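You operate a simulated robot arm through the tools that you are given. There is no shell and no other tool.

You run a simulated robot arm. Do the job below in one go: nothing can be reset, and whatever is moved stays where it is left.

JOB
Try both small speakers in turn with the test tone.
Fine: speakers on while the main fader is down, then tone on, main fader to the white line; balance to LOW, to HIGH, back to its middle mark; tone off; no thump.

Only the result counts: the job must be done as asked and must still hold three seconds after the hand-in. Knocking over, shifting, dropping, spilling or breaking anything else fails it.

ROBOT AND FRAMES
A 7-joint arm with a two-finger parallel gripper, fixed in place. Base frame: the origin is on the floor under the middle of its stand, x ahead of it, y to its left, z up; the work surface is at about z = 730. Lengths are in mm, angles in rad, forces in N, time in s.
It reaches about 1247 mm from its shoulder. Its first joint turns from -2.304 to 2.304 rad. Payload 3.91 kg.
Tool frame: the origin (TCP) lies between the finger pads and is the grasp point; the fingertips stand 30 mm ahead of it; z points along the fingers, y is the line along which they close. The gripper opens to 110 mm. The fingers are 20 mm wide and 10 mm thick; the gripper's body (48 by 112 mm) begins 55 mm behind the TCP.
Orientation is that of the tool frame in the base frame, as [roll, pitch, yaw] about the fixed x, y, z axes, in that order (R = Rz(yaw) Ry(pitch) Rx(roll)). With the fingers straight down and closing along the base's y, the tool's x points along the base's -x, its y along +y and its z along -z.

CONTROLS
- The arm moves only by the tool nudge_tool. Its argument "series" is a list of rows, each a list of 2 entries, a list of its own where there are three numbers: the shift along the base's x, y, z in mm, then the turn, a rotation vector about the base's x, y, z in rad. In form: [[[dx, dy, dz], [ax, ay, az]], ...]. A call has 1 to 20 rows; each row is the pose to reach, as a shift and turn from the pose commanded when the call began. "jaw" is the opening, from 0 (shut) to 1 (fully open), set as the call begins (left out, the last holds). A row lasts 0.2 s, in which the tool goes at most 50 mm and 0.15 rad; a call with a longer step from one row to the next is refused whole, and so is a gripper value outside its range. A pose out of reach is approached as far as the arm can. The call stops where the force on the tool passes 40 N (or 10 N more than at its start, if that is more) or the arm is blocked; 0.2 s more then pass. The fingers move at their own pace (about 108 mm/s each) and stop on an object; they squeeze with about 33 N. The grip force told is the motor's: it shows also when the fingers shut on nothing. Time passes only in rows, and 0.2 s behind the last, so rows that repeat a pose let the fingers close. The reply holds the time, the measured pose of the TCP, the force on the tool along the base axes, the opening and the grip force, in the units named above and with some noise, with the torque about the TCP (base axes, N m) and any sound that the robot's microphone picked up.
- Cameras (640 x 400 px; columns grow to the right, rows downward): "scene" is fixed at [399.3, 663.3, 1348.8]; the picture's right is [0.25, 0.97, 0.00], its down [0.92, -0.24, -0.31] and it looks along [-0.30, 0.08, -0.95] (base axes); focal length 214 px, centre (320, 200). "wrist" rides on the gripper at [72, 17, -103] in the tool frame; the picture's right is [-0.23, 0.97, 0.00], its down [-0.76, -0.18, -0.62] and it looks along [-0.61, -0.14, 0.78] (tool axes); focal length 222 px, centre (320, 200).
- capture(camera): a new picture of that camera. No time passes.
- measure_at(camera, pixels): for up to 12 pixels [column, row] of the newest picture of that camera ("zoom" is the newest enlarged one), the place [x, y, z] in the base frame of the surface seen there, good to about 3 mm, but the place of the scene camera against the robot may be out by one fixed shift of up to 25 mm in any direction. No time passes.
- close_up(camera, box): a new picture of the part [left, top, right, bottom] of that camera's present view, enlarged. No time passes.
- finish_job(): hands the job in; it is judged then, once.

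Open the gripper and draw the arm clear of the work before you hand the job in, unless the task says otherwise.

The tools are called after "Call:" as a command line: name --argument value ..., lists and objects as JSON in quotes. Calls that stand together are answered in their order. nudge_tool: Moves the arm, as the interface text tells. Its arguments: {"type":"object","properties":{"series":{"type":"array","items":{"type":"array"}},"jaw":{"type":"number"}},"required":["series"]} The other tools are called the same way: capture (camera) takes a picture; measure_at (camera, pixels) gives the place of the surface under pixels of a picture; close_up (camera, box) takes an enlarged picture of a part of a camera's view; finish_job () hands the job in.

At the start:

```text
time_s: 0.0
tcp_pos: [650.7, 152.6, 1080.6]
ee_rot: [-3.139, -0.001, -3.141]
force: [-0.3, -0.6, 0.4]
torque: [0.01, -0.01, 0.03]
finger_gap: 109.8
grip_force: 0.0
```

scene: 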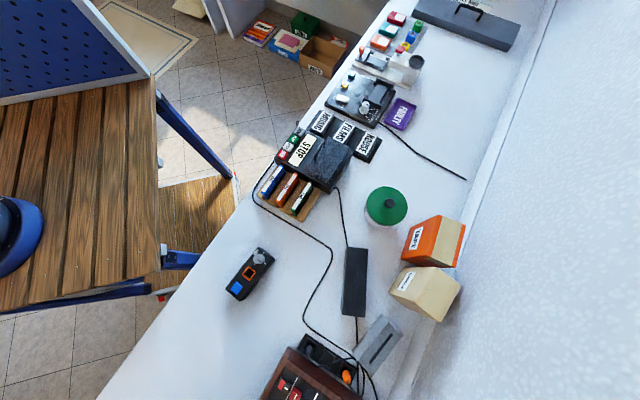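
wrist: 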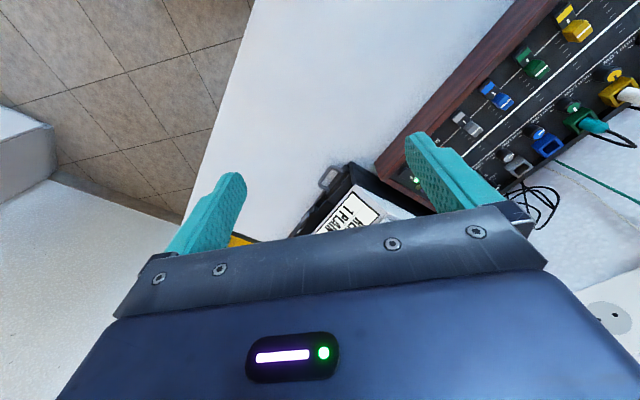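

I start by looking over the bench: the scene picture shows several devices (bottom around (310,380), the middle group at (310,160)). I take close-ups to identify the parts.

Call:
close_up --camera "scene" --box '[220, 220, 460, 400]'

Call:
close_up --camera "scene" --box '[240, 90, 440, 220]'

Call:
close_up --camera "scene" --box '[320, 0, 480, 110]'

Call:
close_up --camera "wrist" --box '[360, 0, 640, 200]'

```text
2.22 times, centred on (340, 310) of scene
```

zoom: 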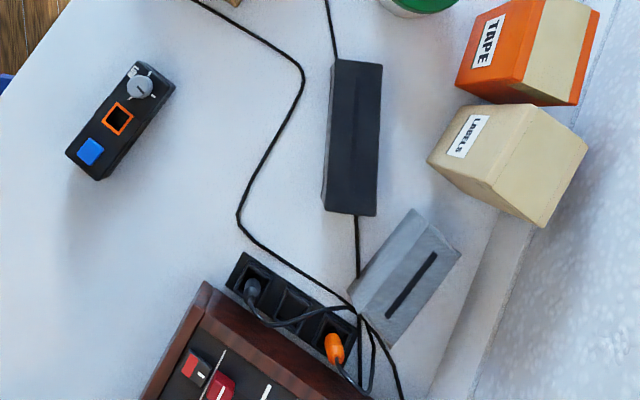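

```text
3.08 times, centred on (340, 155) of scene
```

zoom: 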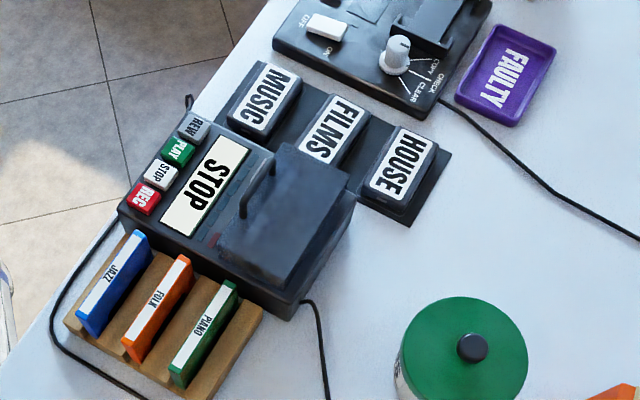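

```text
3.64 times, centred on (400, 55) of scene
```

zoom: 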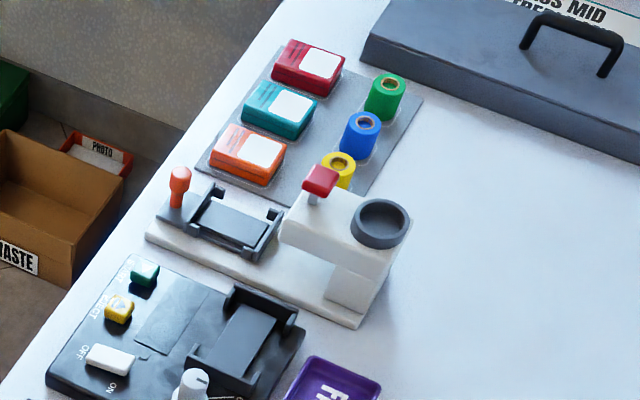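

```text
2.00 times, centred on (500, 100) of wrist
```

zoom: 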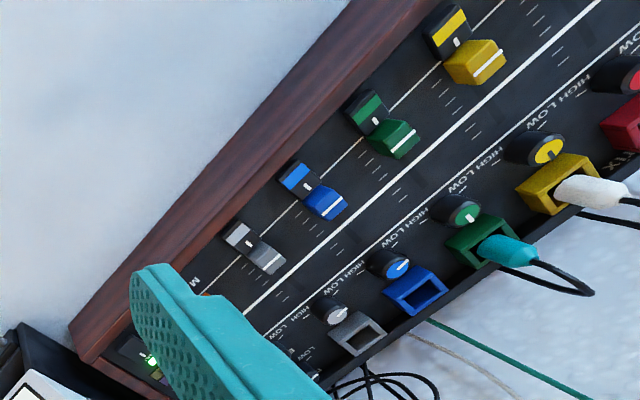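

The wrist view shows a mixer with coloured channel strips (grey, blue, green, yellow, red…). I measure some landmarks to lay out the bench.

Call:
capture --camera "wrist"

Call:
measure_at --camera "wrist" --pixels '[[390, 180], [500, 30], [467, 126], [575, 25], [620, 110], [350, 215], [250, 150], [610, 315], [515, 165], [400, 60], [590, 60]]'

Call:
measure_at --camera "scene" --pixels '[[236, 287], [260, 258], [290, 370], [349, 374], [376, 342], [355, 280], [387, 205], [425, 292], [300, 150], [370, 95], [390, 60], [310, 395]]'

```text
taken
```

wrist: 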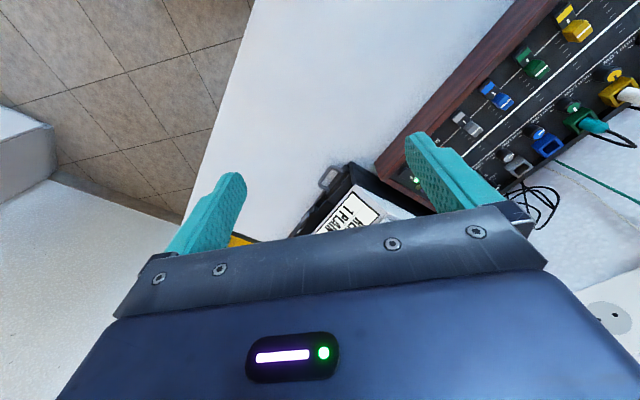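

```text
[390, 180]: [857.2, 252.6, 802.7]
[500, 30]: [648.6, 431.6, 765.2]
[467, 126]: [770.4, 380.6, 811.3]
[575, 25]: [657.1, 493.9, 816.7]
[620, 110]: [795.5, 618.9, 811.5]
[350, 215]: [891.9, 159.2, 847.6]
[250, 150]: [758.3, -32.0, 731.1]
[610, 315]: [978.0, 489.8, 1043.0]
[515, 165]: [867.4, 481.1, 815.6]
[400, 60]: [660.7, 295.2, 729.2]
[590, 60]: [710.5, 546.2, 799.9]
```

```text
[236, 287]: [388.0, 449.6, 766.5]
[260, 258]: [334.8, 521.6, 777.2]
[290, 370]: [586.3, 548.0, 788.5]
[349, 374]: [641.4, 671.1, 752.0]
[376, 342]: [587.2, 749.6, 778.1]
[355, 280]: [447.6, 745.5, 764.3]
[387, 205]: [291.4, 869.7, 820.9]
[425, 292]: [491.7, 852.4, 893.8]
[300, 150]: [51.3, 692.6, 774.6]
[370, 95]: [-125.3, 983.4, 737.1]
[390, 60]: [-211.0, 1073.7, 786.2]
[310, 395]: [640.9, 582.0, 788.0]
```

The mixer runs diagonally from about (857,253) to (590,550) at z≈800. I raise the arm and move it toward −x/+y for a better view, well above everything.

Call:
nudge_tool --series '[[[-15, 30, 10], [0, 0, 0]], [[-35, 65, 20], [0, 0, 0]], [[-55, 105, 30], [0, 0, 0]], [[-75, 145, 40], [0, 0, 0]], [[-95, 185, 50], [0, 0, 0]], [[-115, 225, 60], [0, 0, 0]], [[-135, 265, 70], [0, 0, 0]], [[-150, 300, 80], [0, 0, 0]]]'

Call:
capture --camera "wrist"

Call:
capture --camera "scene"

```text
time_s: 1.8
tcp_pos: [500.0, 450.8, 1159.1]
ee_rot: [3.141, 0.0, -3.14]
force: [0.8, -0.2, -0.2]
torque: [0.03, 0.04, 0.03]
finger_gap: 109.9
grip_force: 0.0
```

```text
taken
```

wrist: 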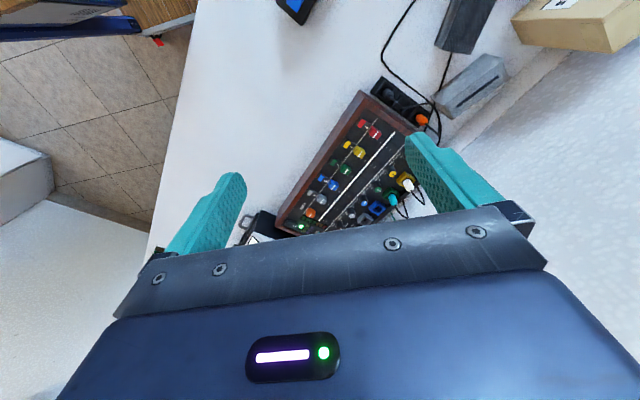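

```text
taken
```

scene: 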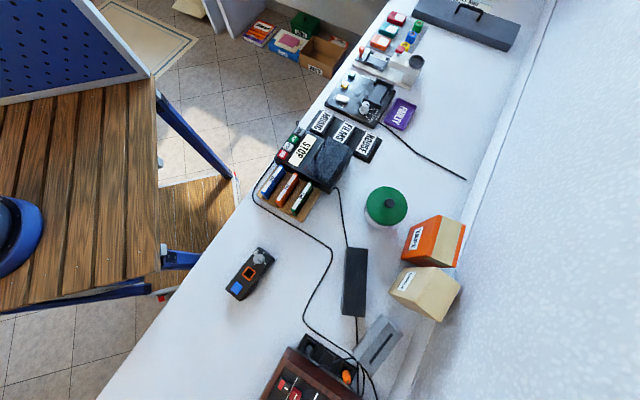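

Call:
close_up --camera "wrist" --box '[230, 80, 450, 240]'

Call:
close_up --camera "wrist" --box '[330, 0, 640, 190]'

```text
2.50 times, centred on (340, 160) of wrist
```

zoom: 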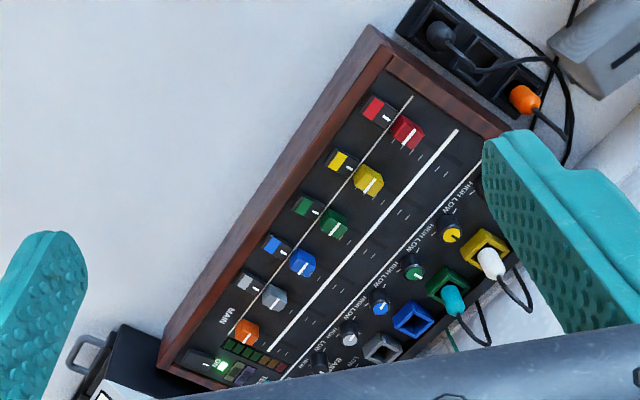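

```text
2.06 times, centred on (485, 95) of wrist
```

zoom: 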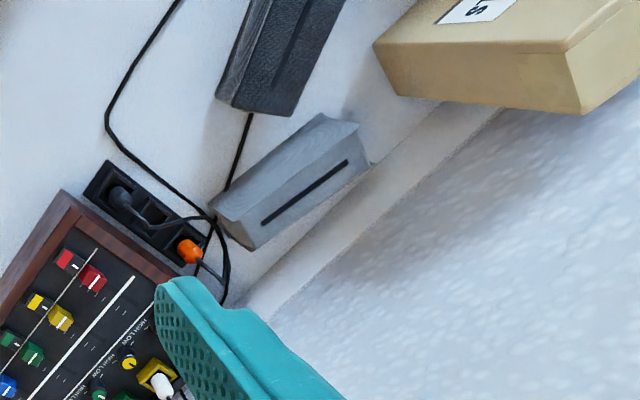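

The picture shows five channel strips (red, yellow, green, blue, grey), an orange MAIN fader at about (323,213), and LEDs/buttons at the near end; at the first pose something white stood at (978,490,1043). I tilt the gripper forward to look at what is farther away.

Call:
nudge_tool --series '[[[-10, -20, 10], [0, -0.14, 0]], [[-20, -40, 20], [0, -0.28, 0]], [[-30, -60, 30], [0, -0.42, 0]], [[-40, -80, 40], [0, -0.56, 0]], [[-50, -100, 50], [0, -0.7, 0]]]'

Call:
capture --camera "wrist"

```text
time_s: 3.0
tcp_pos: [451.2, 353.2, 1211.8]
ee_rot: [-3.141, 0.701, -3.141]
force: [1.2, -0.6, -1.3]
torque: [-0.03, -0.01, 0.01]
finger_gap: 110.0
grip_force: 0.1
```

```text
taken
```

wrist: 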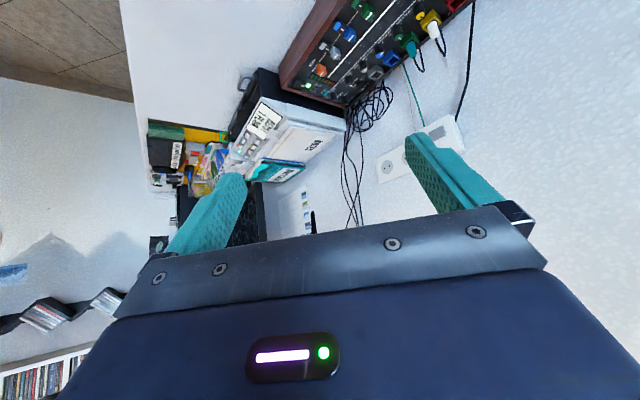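

The white thing is the wall behind the bench with socket outlets around (415,150). I measure the wall and mixer, and take a close-up.

Call:
measure_at --camera "wrist" --pixels '[[320, 220], [385, 165], [500, 100], [580, 100], [550, 30], [400, 100], [280, 115], [310, 135], [265, 118], [440, 25], [320, 70], [285, 90]]'

Call:
close_up --camera "wrist" --box '[220, 0, 500, 170]'

Call:
close_up --camera "wrist" --box '[130, 60, 350, 240]'

```text
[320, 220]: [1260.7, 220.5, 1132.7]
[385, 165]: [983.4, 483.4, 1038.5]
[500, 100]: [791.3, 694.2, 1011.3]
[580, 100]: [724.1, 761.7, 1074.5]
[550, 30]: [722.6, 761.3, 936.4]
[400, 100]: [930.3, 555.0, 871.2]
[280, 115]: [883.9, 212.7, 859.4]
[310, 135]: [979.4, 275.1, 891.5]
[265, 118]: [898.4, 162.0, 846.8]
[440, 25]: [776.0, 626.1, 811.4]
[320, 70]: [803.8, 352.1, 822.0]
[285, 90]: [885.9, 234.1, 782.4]
```

```text
2.29 times, centred on (360, 85) of wrist
```

zoom: 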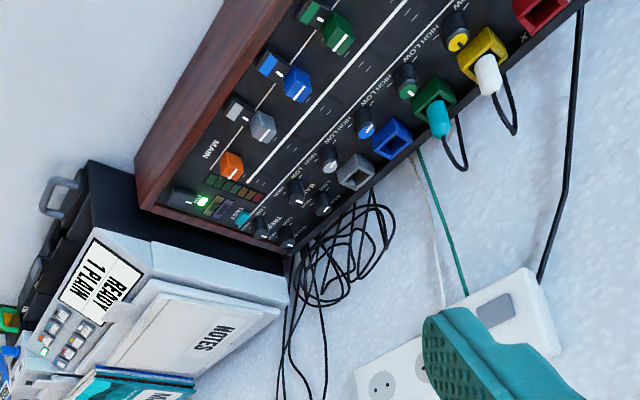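

```text
2.22 times, centred on (240, 150) of wrist
```

zoom: 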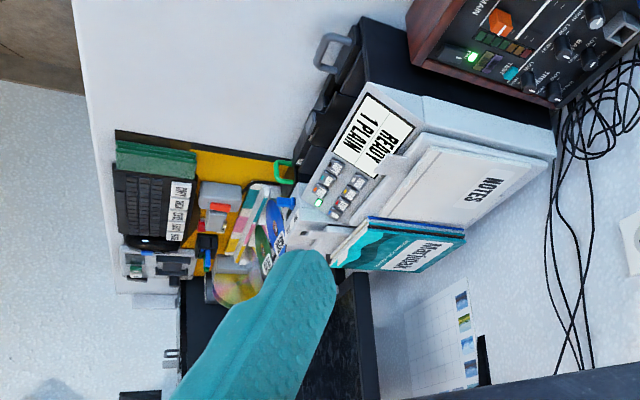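

The master section with MAIN (orange), TEST (teal) and knobs sits near (850,300). I un-tilt the gripper and move nearer, staying high.

Call:
nudge_tool --series '[[[30, -5, -10], [0, 0.14, 0]], [[60, -10, -20], [0, 0.28, 0]], [[90, -15, -30], [0, 0.42, 0]], [[130, -20, -40], [0, 0.56, 0]], [[170, -25, -50], [0, 0.7, 0]], [[210, -30, -60], [0, 0.7, 0]]]'

Call:
nudge_tool --series '[[[30, -5, -20], [0, 0, 0.14]], [[60, -10, -40], [0, 0, 0.28]], [[90, -15, -60], [0, 0, 0.42]], [[110, -20, -80], [0, 0, 0.56]], [[120, -25, -100], [0, 0, 0.7]], [[120, -29, -120], [0, 0, 0.75]]]'

Call:
capture --camera "wrist"

```text
time_s: 4.4
tcp_pos: [660.5, 324.4, 1153.8]
ee_rot: [3.139, 0.0, -3.139]
force: [-1.0, -1.5, 0.5]
torque: [-0.05, -0.08, -0.01]
finger_gap: 110.0
grip_force: 0.1
```

```text
time_s: 5.8
tcp_pos: [781.2, 294.2, 1030.9]
ee_rot: [3.141, 0.0, -2.391]
force: [-0.4, 0.6, -0.3]
torque: [-0.04, -0.01, 0.02]
finger_gap: 109.8
grip_force: 0.0
```

```text
taken
```

wrist: 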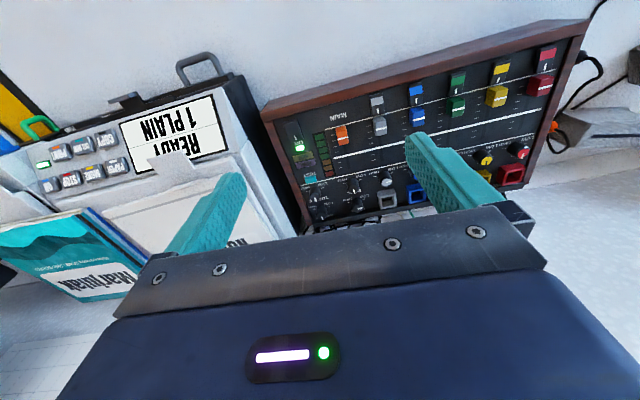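

Now the mixer is aligned with the view; its master section is at about (320,170). I enlarge it.

Call:
close_up --camera "wrist" --box '[260, 90, 420, 230]'

Call:
close_up --camera "wrist" --box '[380, 20, 600, 200]'

```text
2.86 times, centred on (340, 160) of wrist
```

zoom: 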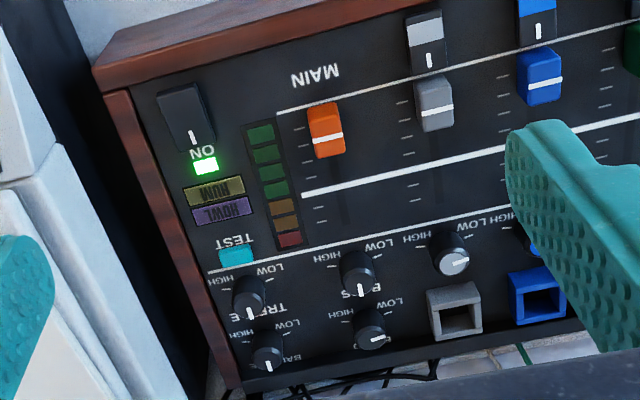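

```text
2.22 times, centred on (490, 110) of wrist
```

zoom: 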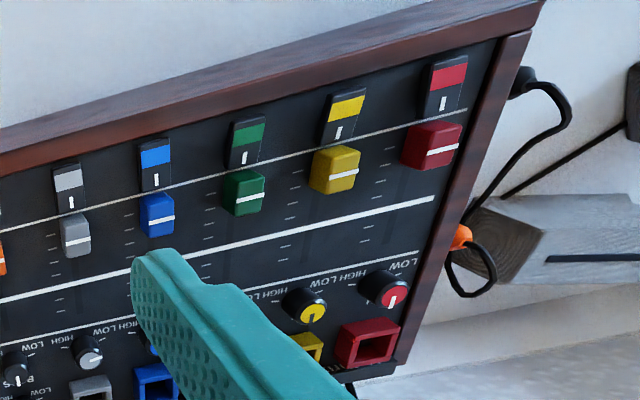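

I see TEST (teal), an ON rocker, the orange MAIN fader, and knobs labelled TREBLE, BASS, BAL… with LOW/HIGH marks. I measure these and then move closer for reading.

Call:
close_up --camera "wrist" --box '[280, 150, 420, 240]'

Call:
measure_at --camera "wrist" --pixels '[[342, 135], [342, 140], [297, 130], [312, 180], [320, 195], [327, 213], [358, 187], [362, 208], [335, 157], [470, 128], [337, 128], [330, 115]]'

```text
4.44 times, centred on (350, 195) of wrist
```

zoom: 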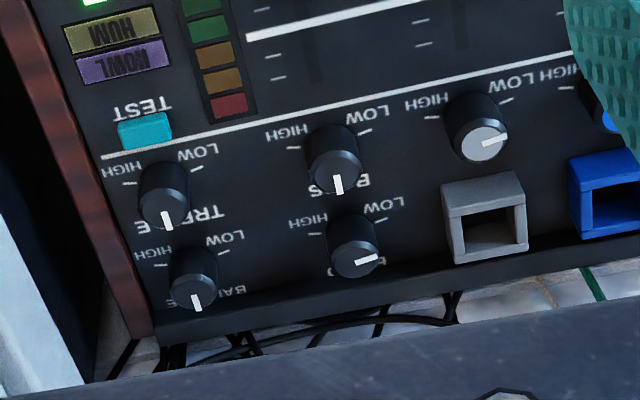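

```text
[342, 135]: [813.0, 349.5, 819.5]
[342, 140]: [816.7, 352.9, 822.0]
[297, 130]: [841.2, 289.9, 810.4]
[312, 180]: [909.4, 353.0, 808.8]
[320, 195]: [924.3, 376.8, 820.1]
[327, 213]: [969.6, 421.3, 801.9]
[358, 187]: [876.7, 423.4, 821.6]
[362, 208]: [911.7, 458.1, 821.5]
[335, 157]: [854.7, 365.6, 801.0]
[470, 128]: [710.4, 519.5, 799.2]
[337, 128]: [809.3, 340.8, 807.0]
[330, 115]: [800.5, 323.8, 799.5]
```

The master knobs are TREBLE, BASS, BALANCE (lower left, near (327,213)) and one more; balance currently points at its middle. I still have to find the two small speakers, so I back off up and turn to look around to the left.

Call:
nudge_tool --series '[[[-25, 10, 20], [0, 0, 0.1]], [[-60, 25, 40], [0, 0, 0.2]], [[-100, 40, 60], [0, 0, 0.3]], [[-140, 55, 75], [0, 0, 0.4]], [[-180, 70, 90], [0, 0, 0.5]], [[-215, 85, 105], [0, 0, 0.5]], [[-235, 95, 120], [0, 0, 0.5]]]'

Call:
nudge_tool --series '[[[0, 0, 10], [0.13, -0.04, 0]], [[0, 0, 20], [0.26, -0.08, 0]], [[0, 0, 30], [0.39, -0.12, 0]], [[0, 0, 40], [0.52, -0.16, 0]], [[0, 0, 50], [0.65, -0.2, 0]]]'

Call:
capture --camera "wrist"

```text
time_s: 7.4
tcp_pos: [545.2, 389.1, 1149.1]
ee_rot: [-3.14, 0.0, -1.89]
force: [0.3, -0.8, -0.2]
torque: [0.01, 0.04, 0.01]
finger_gap: 110.1
grip_force: 0.0
```

```text
time_s: 8.6
tcp_pos: [545.6, 388.5, 1200.1]
ee_rot: [3.123, 0.681, -1.896]
force: [0.1, -1.0, 0.2]
torque: [0.01, -0.03, -0.02]
finger_gap: 110.1
grip_force: 0.1
```

```text
taken
```

wrist: 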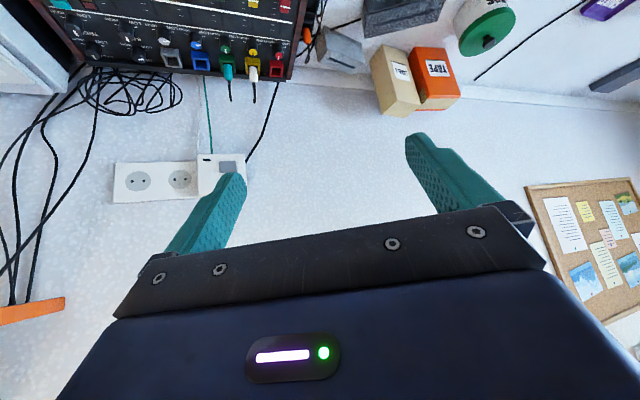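

Cables rise along the wall at left to an orange bracket at (30,310) — perhaps wall-mounted speakers. I zoom in there and at the wall plate, then turn toward it.

Call:
close_up --camera "wrist" --box '[0, 40, 260, 330]'

Call:
close_up --camera "wrist" --box '[270, 0, 500, 120]'

Call:
measure_at --camera "wrist" --pixels '[[30, 310], [60, 300], [10, 320], [235, 168], [205, 160], [135, 180], [205, 100], [262, 130], [330, 45], [400, 15]]'

```text
1.38 times, centred on (130, 185) of wrist
```

zoom: 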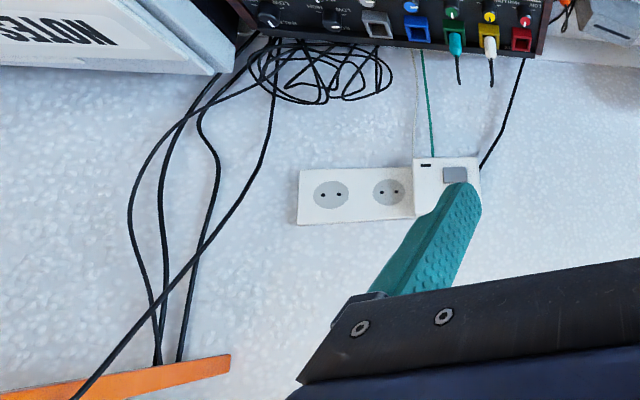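

```text
2.78 times, centred on (385, 60) of wrist
```

zoom: 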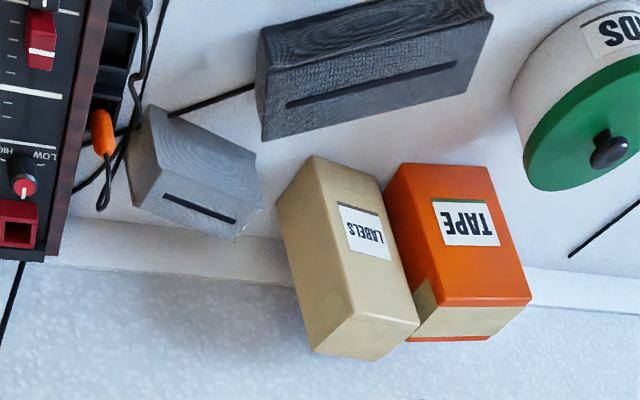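

```text
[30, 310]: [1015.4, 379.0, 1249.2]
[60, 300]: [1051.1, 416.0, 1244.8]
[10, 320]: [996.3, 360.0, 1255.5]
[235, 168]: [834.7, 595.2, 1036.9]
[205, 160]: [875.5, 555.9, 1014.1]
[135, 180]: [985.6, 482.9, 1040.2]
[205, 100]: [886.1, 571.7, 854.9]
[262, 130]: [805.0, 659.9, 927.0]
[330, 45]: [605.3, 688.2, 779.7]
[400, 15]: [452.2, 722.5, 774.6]
```

An orange shelf is on the wall at about (1015,380,1249) with the speaker cables going up to it. I turn toward it and tilt up to see what stands on it.

Call:
nudge_tool --series '[[[0, -30, 5], [0, 0, -0.12]], [[0, -65, 10], [0, 0, -0.24]], [[0, -100, 15], [0, 0, -0.36]], [[0, -140, 20], [0, 0, -0.48]], [[0, -180, 25], [0, 0, -0.5]]]'

Call:
nudge_tool --series '[[[-10, 0, 10], [0.08, -0.09, 0]], [[-20, 0, 20], [0.16, -0.18, 0]], [[-30, 0, 40], [0.24, -0.27, 0]], [[-40, 0, 60], [0.34, -0.365, 0]]]'

Call:
capture --camera "wrist"

```text
time_s: 9.8
tcp_pos: [546.6, 210.0, 1225.9]
ee_rot: [3.122, 0.678, -2.397]
force: [0.9, 0.7, -0.3]
torque: [-0.04, -0.01, 0.01]
finger_gap: 109.8
grip_force: 0.0
```

```text
time_s: 10.8
tcp_pos: [518.2, 193.1, 1283.6]
ee_rot: [3.116, 1.179, -2.443]
force: [-3.5, 5.3, 0.2]
torque: [-0.2, -0.05, -0.48]
finger_gap: 109.8
grip_force: 0.0
```

```text
taken
```

wrist: 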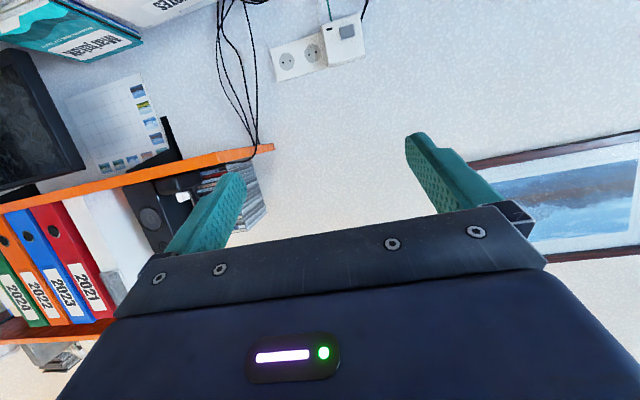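

The shelf holds folders, a grey speaker at about (155,205) and something by the finger at (215,190). I enlarge that.

Call:
close_up --camera "wrist" --box '[40, 90, 290, 290]'

Call:
measure_at --camera "wrist" --pixels '[[155, 215], [170, 185], [140, 120], [250, 200], [270, 150], [60, 190], [30, 120], [110, 210]]'

```text
2.00 times, centred on (165, 190) of wrist
```

zoom: 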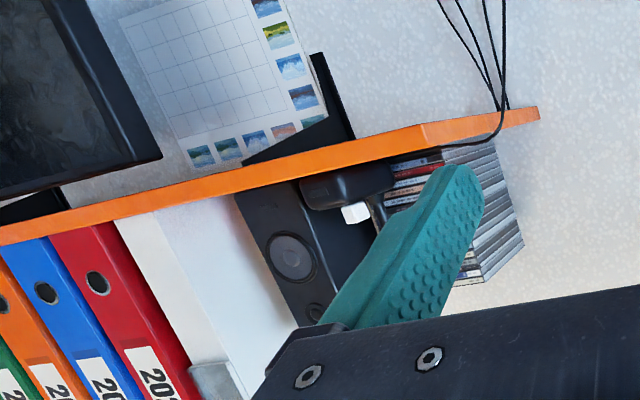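

```text
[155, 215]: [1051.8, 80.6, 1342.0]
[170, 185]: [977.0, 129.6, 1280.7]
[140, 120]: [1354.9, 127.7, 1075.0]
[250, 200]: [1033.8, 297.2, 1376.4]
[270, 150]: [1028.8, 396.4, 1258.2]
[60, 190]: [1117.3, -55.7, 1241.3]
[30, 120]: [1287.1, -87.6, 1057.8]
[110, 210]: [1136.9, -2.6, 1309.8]
```

A speaker with a cone stands on the shelf at about (1052,81,1342), next to a black object with a white part. I yaw to bring it between the fingers.

Call:
nudge_tool --series '[[[10, -10, 0], [0, 0, -0.12]], [[20, -20, 0], [0, 0, -0.24]], [[30, -30, 0], [0, 0, -0.36]], [[40, -40, 0], [0, 0, -0.48]]]'

Call:
capture --camera "wrist"

Call:
close_up --camera "wrist" --box '[140, 60, 440, 250]'

```text
time_s: 12.0
tcp_pos: [521.4, 205.9, 1283.8]
ee_rot: [3.116, 1.177, -2.79]
force: [0.4, -0.1, 0.1]
torque: [0.0, 0.01, -0.02]
finger_gap: 109.8
grip_force: 0.1
stopped in row 4: the arm was blocked; the commanded pose is now the measured one
```

```text
taken
```

wrist: 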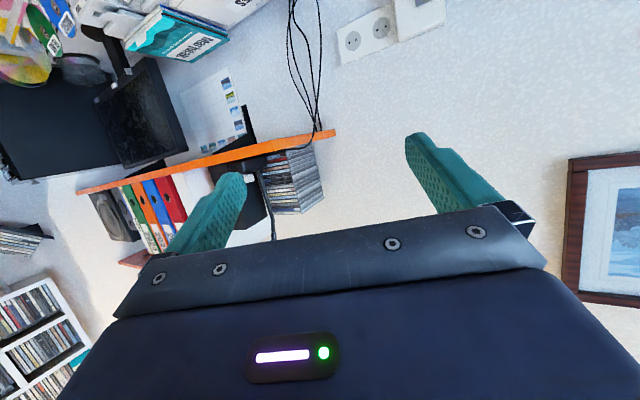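

```text
2.11 times, centred on (290, 155) of wrist
```

zoom: 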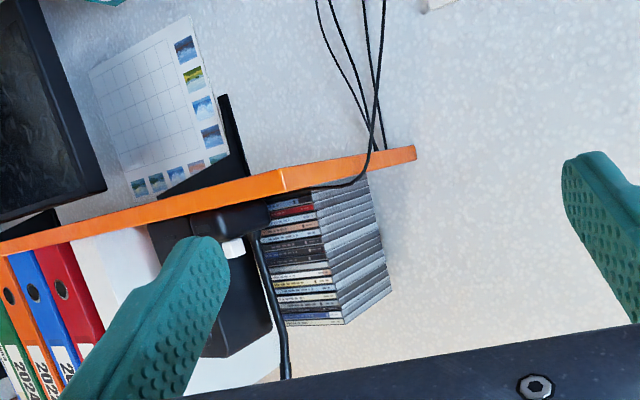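

Two speakers are on the shelf (one by the CD stack, one near (115,215)), and a black inline box with a white part at the shelf edge. I move forward for a closer look.

Call:
nudge_tool --series '[[[40, 0, 0], [0, 0, 0]], [[80, 0, 0], [0, 0, 0]], [[120, 0, 0], [0, 0, 0]], [[160, 0, 0], [0, 0, -0.1]], [[180, 0, 0], [0, 0, -0.2]], [[190, -10, 0], [0, 0, -0.3]]]'

Call:
capture --camera "wrist"

Call:
close_up --camera "wrist" --box '[100, 30, 440, 250]'

```text
time_s: 13.4
tcp_pos: [712.9, 196.0, 1285.1]
ee_rot: [3.119, 1.18, -3.09]
force: [-0.5, -0.6, 0.4]
torque: [0.02, 0.03, 0.03]
finger_gap: 110.3
grip_force: 0.1
```

```text
taken
```

wrist: 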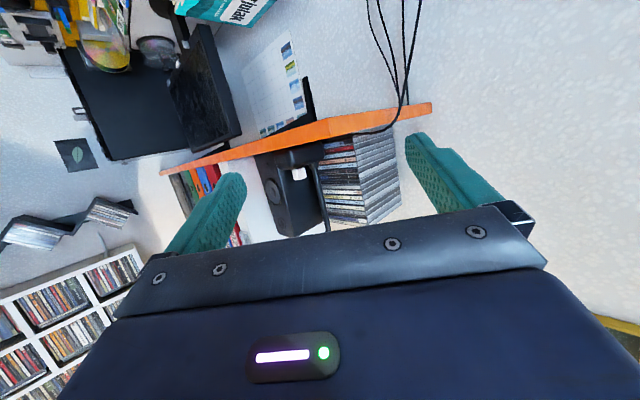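

```text
1.82 times, centred on (270, 140) of wrist
```

zoom: 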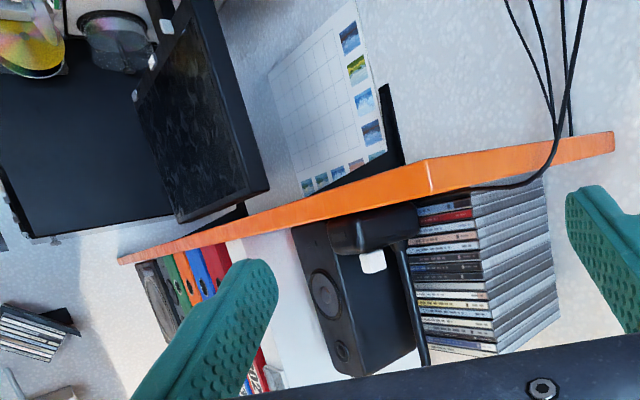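

Call:
close_up --camera "wrist" --box '[240, 120, 360, 210]'

Call:
measure_at --camera "wrist" --pixels '[[296, 174], [290, 160], [312, 155], [285, 165], [316, 180], [330, 128], [275, 190], [420, 105], [165, 170], [200, 155], [320, 165], [290, 210]]'

```text
4.44 times, centred on (300, 165) of wrist
```

zoom: 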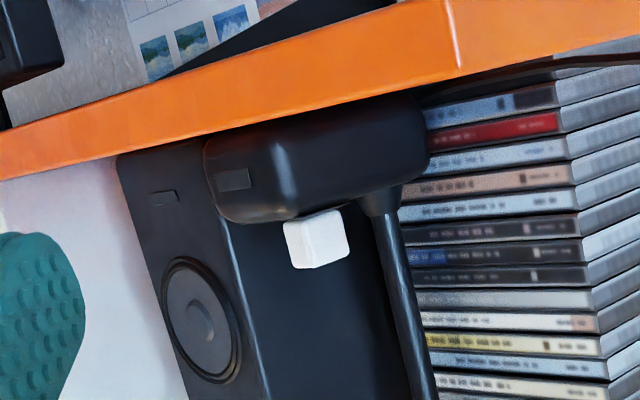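

```text
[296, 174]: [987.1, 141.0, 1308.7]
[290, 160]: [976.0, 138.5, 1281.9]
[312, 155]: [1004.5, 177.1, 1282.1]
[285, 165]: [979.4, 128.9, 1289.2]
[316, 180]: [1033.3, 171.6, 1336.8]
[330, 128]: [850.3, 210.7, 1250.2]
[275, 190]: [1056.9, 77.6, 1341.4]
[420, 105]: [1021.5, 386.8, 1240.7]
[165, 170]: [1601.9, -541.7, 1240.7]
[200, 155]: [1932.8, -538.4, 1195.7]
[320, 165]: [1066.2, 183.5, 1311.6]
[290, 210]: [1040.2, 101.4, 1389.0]
```

The black thing with the white button looks like a lamp base with a stem in front of the speaker. I check the wall plate with the grey rocker near (835,595,1037) more closely.

Call:
nudge_tool --series '[[[-10, 35, -20], [0, 0, 0.1]], [[-20, 70, -40], [0, 0, 0.2]], [[-30, 105, -60], [0, 0, 0.3]], [[-30, 140, -80], [0, 0, 0.4]], [[-30, 175, -100], [0, 0, 0.5]], [[-30, 210, -120], [0, 0, 0.6]], [[-20, 245, -140], [0, 0, 0.7]], [[-10, 280, -160], [0, 0, 0.8]], [[0, 300, -180], [0, 0, 0.8]]]'

Call:
capture --camera "wrist"

```text
time_s: 15.4
tcp_pos: [708.9, 496.4, 1106.9]
ee_rot: [3.116, 1.178, -2.29]
force: [0.0, -0.3, 0.9]
torque: [-0.01, 0.03, -0.01]
finger_gap: 109.9
grip_force: 0.0
```

```text
taken
```

wrist: 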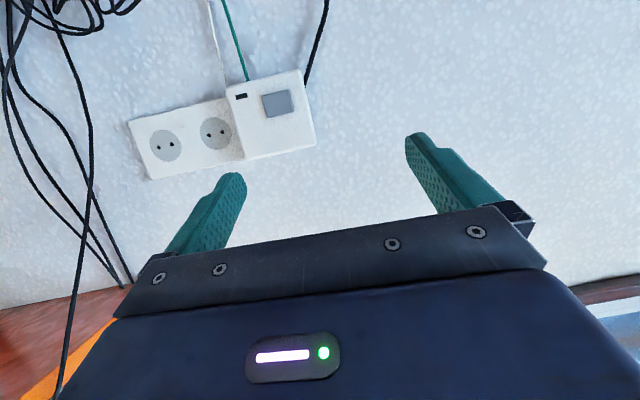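

The wall unit at (270,110) has a grey rocker and small indicator. I enlarge it.

Call:
close_up --camera "wrist" --box '[120, 50, 340, 190]'

Call:
measure_at --camera "wrist" --pixels '[[277, 104], [260, 90], [240, 96], [290, 125], [350, 110], [215, 130], [315, 145]]'

```text
2.86 times, centred on (230, 120) of wrist
```

zoom: 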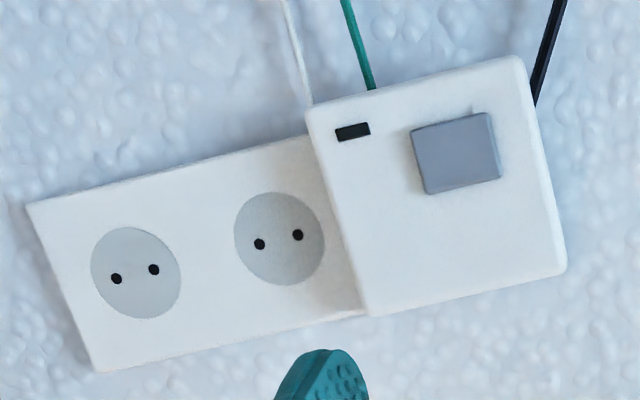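

```text
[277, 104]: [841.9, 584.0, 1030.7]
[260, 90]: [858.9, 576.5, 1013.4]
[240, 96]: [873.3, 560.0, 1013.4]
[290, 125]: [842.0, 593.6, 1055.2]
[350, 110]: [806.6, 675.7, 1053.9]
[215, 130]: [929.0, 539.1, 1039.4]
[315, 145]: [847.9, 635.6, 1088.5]
```

The wall unit has no lettering; its indicator is dark, and white/green/black leads run to it. Next I look at the power strip and the boxes at the left of the mixer.

Call:
nudge_tool --series '[[[-25, 21, -5], [-0.08, 0.07, 0]], [[-50, 42, -15], [-0.16, 0.14, 0]], [[-75, 64, -30], [-0.25, 0.22, 0]], [[-100, 85, -45], [-0.33, 0.29, 0]], [[-125, 107, -60], [-0.41, 0.36, 0]], [[-150, 128, -75], [-0.5, 0.44, 0]], [[-175, 150, -90], [-0.58, 0.51, 0]], [[-194, 171, -107], [-0.66, 0.58, 0]]]'

Call:
capture --camera "wrist"

Call:
close_up --camera "wrist" --box '[160, 0, 480, 190]'

```text
time_s: 17.2
tcp_pos: [516.2, 667.7, 999.2]
ee_rot: [3.117, 0.297, -2.292]
force: [-0.3, -0.1, 1.0]
torque: [0.01, 0.02, 0.03]
finger_gap: 110.0
grip_force: 0.0
```

```text
taken
```

wrist: 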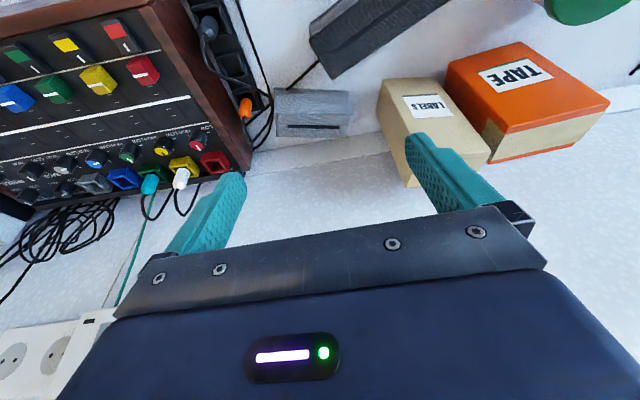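

```text
2.00 times, centred on (320, 95) of wrist
```

zoom: 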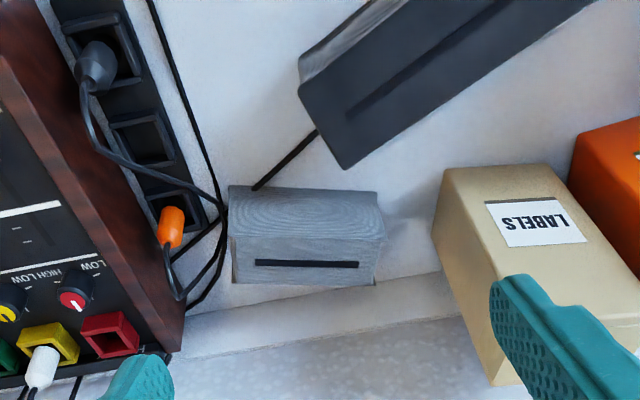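

The strip has a grey plug, an empty socket and an orange plug at (170,225) in the zoom; the boxes are inert-looking. I go back up to inspect the speaker shelf from higher and nearer.

Call:
nudge_tool --series '[[[0, -30, 25], [0.08, -0.07, 0]], [[5, -60, 45], [0.16, -0.14, 0]], [[15, -90, 65], [0.24, -0.21, 0]], [[25, -120, 85], [0.33, -0.29, 0]], [[40, -150, 110], [0.42, -0.37, 0]], [[55, -180, 135], [0.5, -0.44, 0]], [[70, -210, 160], [0.58, -0.51, 0]], [[80, -240, 180], [0.66, -0.58, 0]], [[84, -268, 200], [0.66, -0.58, 0]]]'

Call:
nudge_tool --series '[[[20, -35, 20], [0, 0, -0.1]], [[40, -70, 40], [0, 0, -0.2]], [[60, -105, 60], [0, 0, -0.3]], [[80, -140, 80], [0, 0, -0.4]], [[100, -175, 100], [0, 0, -0.5]], [[115, -210, 120], [0, 0, -0.6]], [[125, -245, 130], [0, 0, -0.65]], [[130, -260, 135], [0, 0, -0.65]]]'

Call:
capture --camera "wrist"

Call:
close_up --camera "wrist" --box '[220, 40, 440, 230]'

```text
time_s: 19.2
tcp_pos: [601.5, 398.5, 1197.0]
ee_rot: [3.116, 1.178, -2.291]
force: [0.4, 0.7, -0.1]
torque: [0.0, -0.03, -0.01]
finger_gap: 110.0
grip_force: 0.0
```

```text
time_s: 21.0
tcp_pos: [730.4, 136.5, 1332.9]
ee_rot: [3.114, 1.178, -2.943]
force: [-0.1, 0.4, -0.2]
torque: [0.01, 0.0, -0.02]
finger_gap: 110.1
grip_force: 0.0
```

```text
taken
```

wrist: 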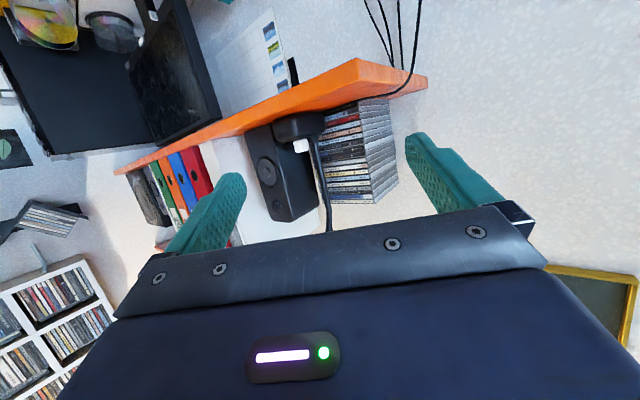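

```text
2.11 times, centred on (330, 135) of wrist
```

zoom: 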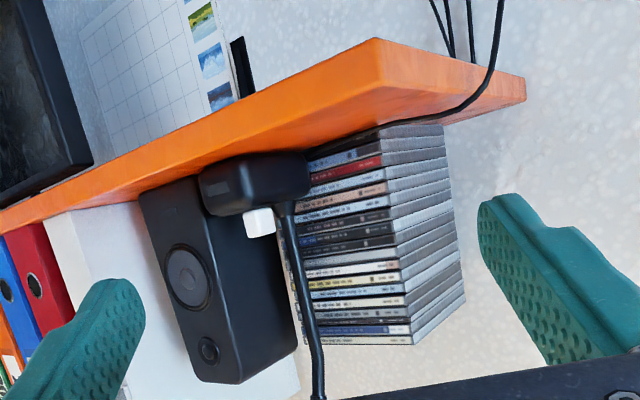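

The stem object looks like a gooseneck microphone or lamp beside the speaker. I now take tight close-ups of the scene items I haven't read yet: the black device with the silver knob, the deck, and the strip.

Call:
close_up --camera "scene" --box '[215, 235, 295, 305]'

Call:
close_up --camera "scene" --box '[260, 325, 390, 400]'

Call:
close_up --camera "scene" --box '[300, 60, 430, 180]'

```text
5.71 times, centred on (255, 270) of scene
```

zoom: 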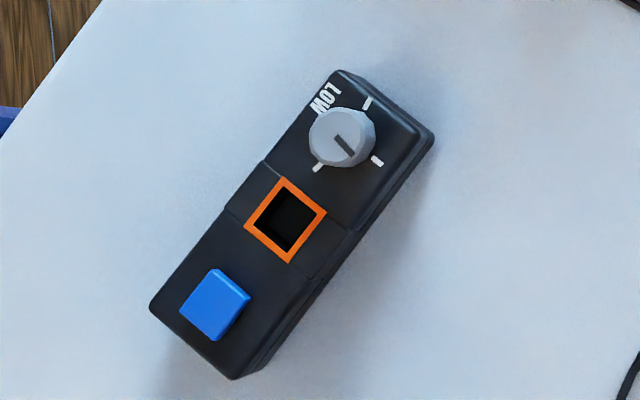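

```text
4.92 times, centred on (325, 362) of scene
```

zoom: 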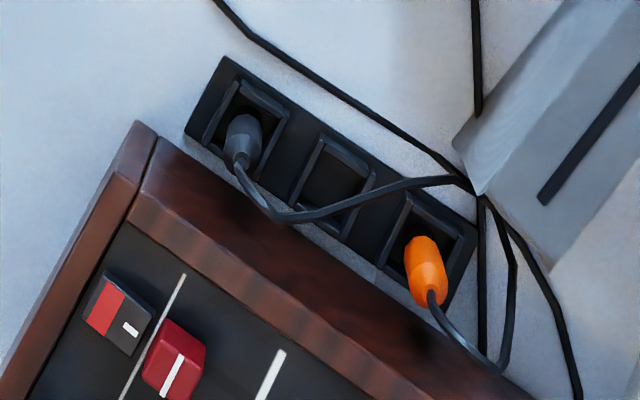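

```text
3.33 times, centred on (365, 120) of scene
```

zoom: 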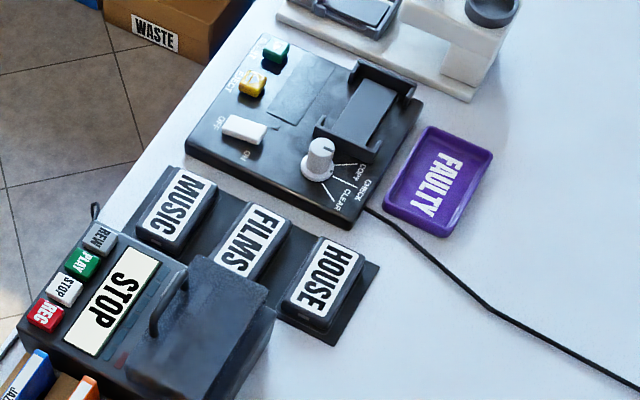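

The pedal-like device and strip don't concern the speakers. I raise the arm to see the top of the stem on the shelf, to tell whether it is a lamp or microphone.

Call:
nudge_tool --series '[[[-10, 0, 40], [0, 0, 0]], [[-20, 0, 80], [0, 0, 0]], [[-30, 0, 120], [0, 0, 0]], [[-40, 0, 160], [0, 0, 0]], [[-50, 0, 200], [0, 0, 0]]]'

Call:
capture --camera "wrist"

Call:
close_up --camera "wrist" --box '[120, 20, 420, 230]'

```text
time_s: 22.2
tcp_pos: [677.1, 136.8, 1533.7]
ee_rot: [3.114, 1.177, -2.941]
force: [-0.4, 1.5, -0.1]
torque: [-0.01, 0.03, -0.03]
finger_gap: 110.1
grip_force: 0.1
```

```text
taken
```

wrist: 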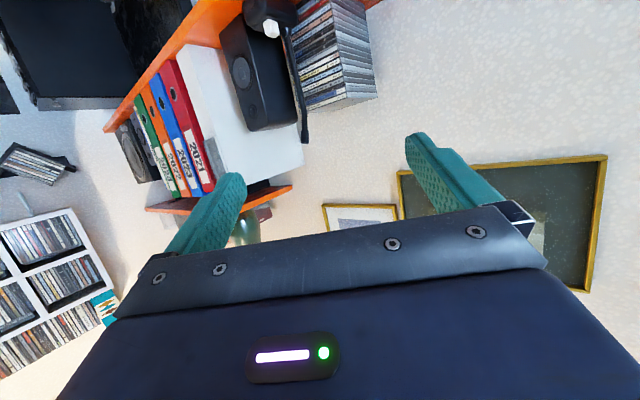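

```text
1.90 times, centred on (270, 125) of wrist
```

zoom: 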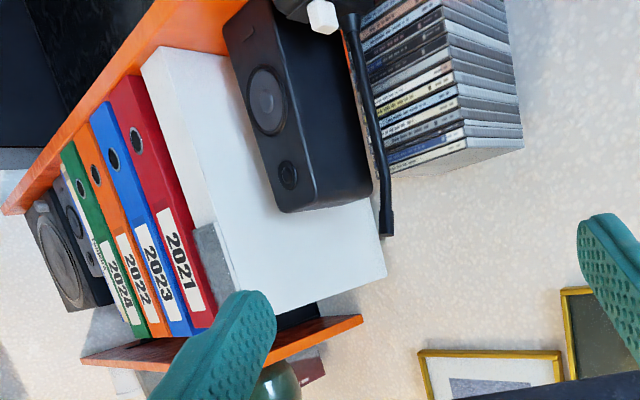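

It is a gooseneck microphone (white talk button); the two small speakers stand at both ends of the folders. To find how the speakers get power, I go look down behind the mixer at the leads of the wall unit.

Call:
nudge_tool --series '[[[-10, 15, -30], [-0.024, 0.12, 0]], [[-20, 30, -60], [-0.048, 0.24, 0]], [[-30, 45, -90], [-0.072, 0.36, 0]], [[-40, 60, -120], [-0.096, 0.48, 0]], [[-40, 75, -150], [-0.12, 0.6, 0]], [[-40, 90, -180], [-0.144, 0.72, 0]], [[-30, 110, -210], [-0.168, 0.84, 0]], [[-20, 130, -240], [-0.19, 0.96, 0]]]'

Call:
nudge_tool --series '[[[10, 25, -25], [0, 0, 0.1]], [[20, 50, -50], [0, 0, 0.2]], [[35, 80, -75], [0, 0, 0.3]], [[50, 110, -100], [0, 0, 0.4]], [[65, 140, -125], [0, 0, 0.5]], [[80, 170, -150], [0, 0, 0.55]], [[90, 195, -180], [0, 0, 0.55]]]'

Call:
capture --camera "wrist"

```text
time_s: 24.0
tcp_pos: [662.1, 270.9, 1294.3]
ee_rot: [3.113, 0.199, -2.946]
force: [-0.8, 0.1, 0.2]
torque: [0.02, -0.02, -0.02]
finger_gap: 110.1
grip_force: 0.2
```

```text
time_s: 25.6
tcp_pos: [751.0, 462.1, 1111.9]
ee_rot: [3.113, 0.201, -2.395]
force: [-0.4, -0.7, 0.7]
torque: [0.0, 0.0, -0.03]
finger_gap: 109.8
grip_force: 0.1
```

```text
taken
```

wrist: 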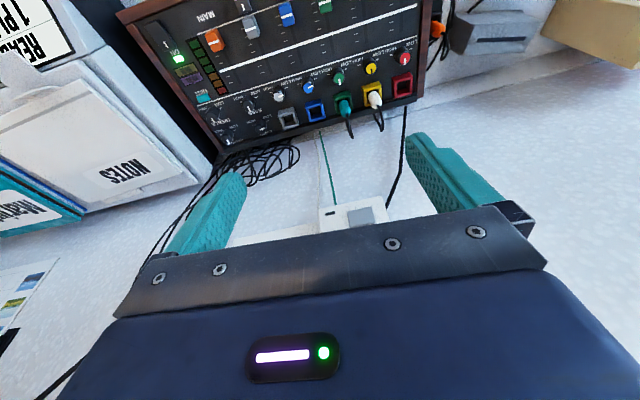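

Green and black leads run from the wall unit to the mixer's back. I zoom in on that and on the master section.

Call:
close_up --camera "wrist" --box '[270, 90, 430, 230]'

Call:
close_up --camera "wrist" --box '[120, 0, 320, 150]'

```text
2.86 times, centred on (350, 160) of wrist
```

zoom: 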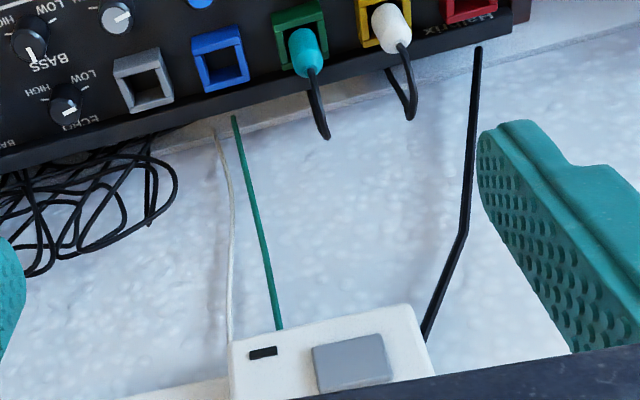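

```text
2.67 times, centred on (220, 75) of wrist
```

zoom: 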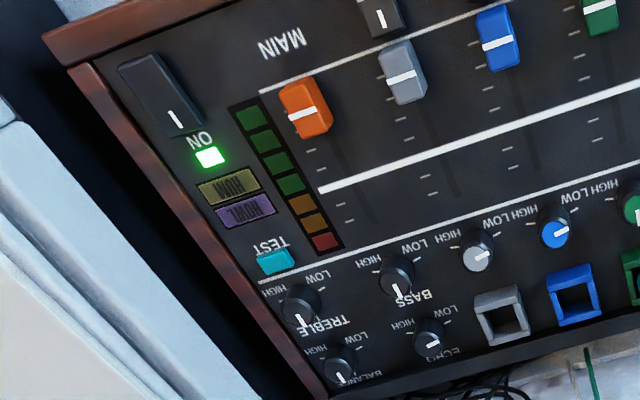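

The mixer's ON lamp is lit, main fader seems low. I still need the speaker switch, so I go to view the right-hand small speaker from the front.

Call:
nudge_tool --series '[[[-10, -35, 30], [0, 0, 0]], [[-20, -70, 60], [0, 0, 0]], [[-30, -105, 90], [0, 0, 0]], [[-40, -140, 120], [0, 0, 0]], [[-50, -175, 150], [0, 0, 0]], [[-60, -210, 180], [0, 0, 0]], [[-60, -245, 210], [0, 0, 0]], [[-50, -280, 235], [0, 0, 0]], [[-30, -315, 245], [0, 0, 0]], [[0, -350, 250], [0, 0, 0]]]'

Call:
nudge_tool --series '[[[10, -15, 0], [0.08, -0.09, 0]], [[25, -35, 0], [0.17, -0.18, 0]], [[40, -55, 0], [0.26, -0.28, 0]], [[55, -75, 0], [0.35, -0.375, 0]], [[70, -95, 0], [0.43, -0.46, 0]], [[90, -115, 0], [0.52, -0.56, 0]], [[110, -135, 0], [0.6, -0.65, 0]], [[130, -150, 0], [0.66, -0.71, 0]]]'

Call:
capture --camera "wrist"

```text
time_s: 27.8
tcp_pos: [747.9, 114.5, 1358.7]
ee_rot: [3.112, 0.2, -2.391]
force: [-2.2, -0.1, -0.2]
torque: [-0.06, -0.03, 0.01]
finger_gap: 110.3
grip_force: 0.1
```

```text
time_s: 29.6
tcp_pos: [882.8, -35.3, 1361.2]
ee_rot: [3.112, 1.171, -2.394]
force: [-0.2, 0.5, 0.2]
torque: [-0.05, 0.0, -0.04]
finger_gap: 109.9
grip_force: 0.2
```

```text
taken
```

wrist: 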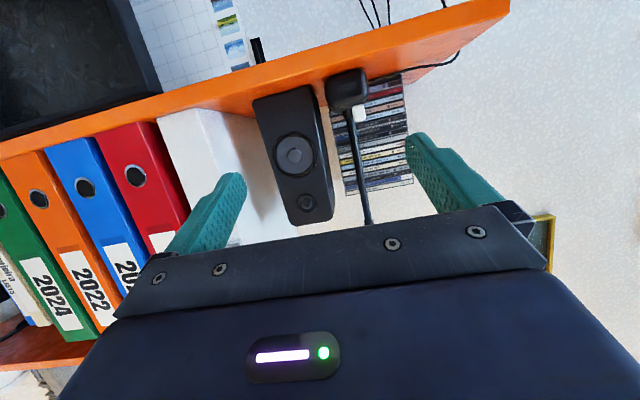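

Call:
close_up --camera "wrist" --box '[240, 50, 420, 230]'

Call:
measure_at --camera "wrist" --pixels '[[265, 120], [295, 155], [320, 110], [345, 95], [358, 114], [340, 100], [350, 75], [362, 200], [365, 160], [305, 203], [330, 95]]'

```text
2.22 times, centred on (330, 140) of wrist
```

zoom: 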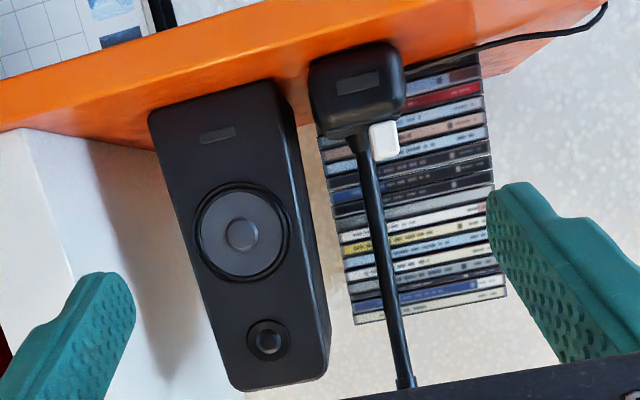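

```text
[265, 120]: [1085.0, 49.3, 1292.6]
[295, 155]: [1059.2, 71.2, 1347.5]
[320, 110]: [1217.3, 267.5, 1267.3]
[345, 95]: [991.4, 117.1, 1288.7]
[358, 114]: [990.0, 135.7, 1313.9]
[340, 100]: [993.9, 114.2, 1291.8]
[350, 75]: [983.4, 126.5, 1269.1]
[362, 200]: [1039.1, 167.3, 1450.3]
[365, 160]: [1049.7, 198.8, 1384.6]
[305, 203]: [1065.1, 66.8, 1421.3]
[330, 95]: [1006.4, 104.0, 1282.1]
```

The speaker front shows only a dark indicator slit, no switch. I check the right-hand part of the bench (copier, tray, monitor) for a speaker switch.

Call:
nudge_tool --series '[[[-30, -15, 0], [-0.06, 0.07, 0]], [[-65, -30, 0], [-0.13, 0.14, 0]], [[-105, -40, -10], [-0.2, 0.21, 0]], [[-145, -50, -25], [-0.27, 0.29, 0]], [[-180, -55, -45], [-0.34, 0.37, 0]], [[-215, -55, -70], [-0.41, 0.44, 0]], [[-240, -55, -100], [-0.41, 0.44, 0]]]'

Call:
nudge_tool --series '[[[0, 0, -20], [0, 0, -0.12]], [[0, 0, -40], [0, 0, -0.24]], [[0, 0, -60], [0, 0, -0.36]], [[0, 0, -80], [0, 0, -0.48]], [[0, 0, -90], [0, 0, -0.6]]]'

Call:
capture --camera "wrist"

```text
time_s: 31.2
tcp_pos: [642.1, -88.1, 1260.1]
ee_rot: [3.112, 0.567, -2.392]
force: [0.1, 0.3, 0.0]
torque: [0.0, 0.0, 0.03]
finger_gap: 109.8
grip_force: 0.1
```

```text
time_s: 32.4
tcp_pos: [640.6, -91.7, 1171.5]
ee_rot: [3.112, 0.569, -2.995]
force: [-0.6, -0.4, 0.2]
torque: [-0.01, 0.03, -0.02]
finger_gap: 109.9
grip_force: 0.0
```

```text
taken
```

wrist: 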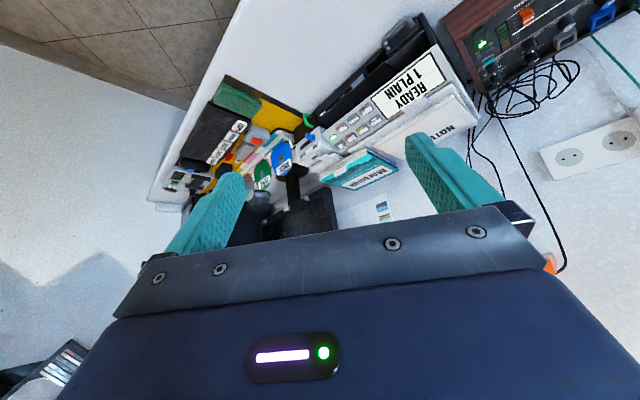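

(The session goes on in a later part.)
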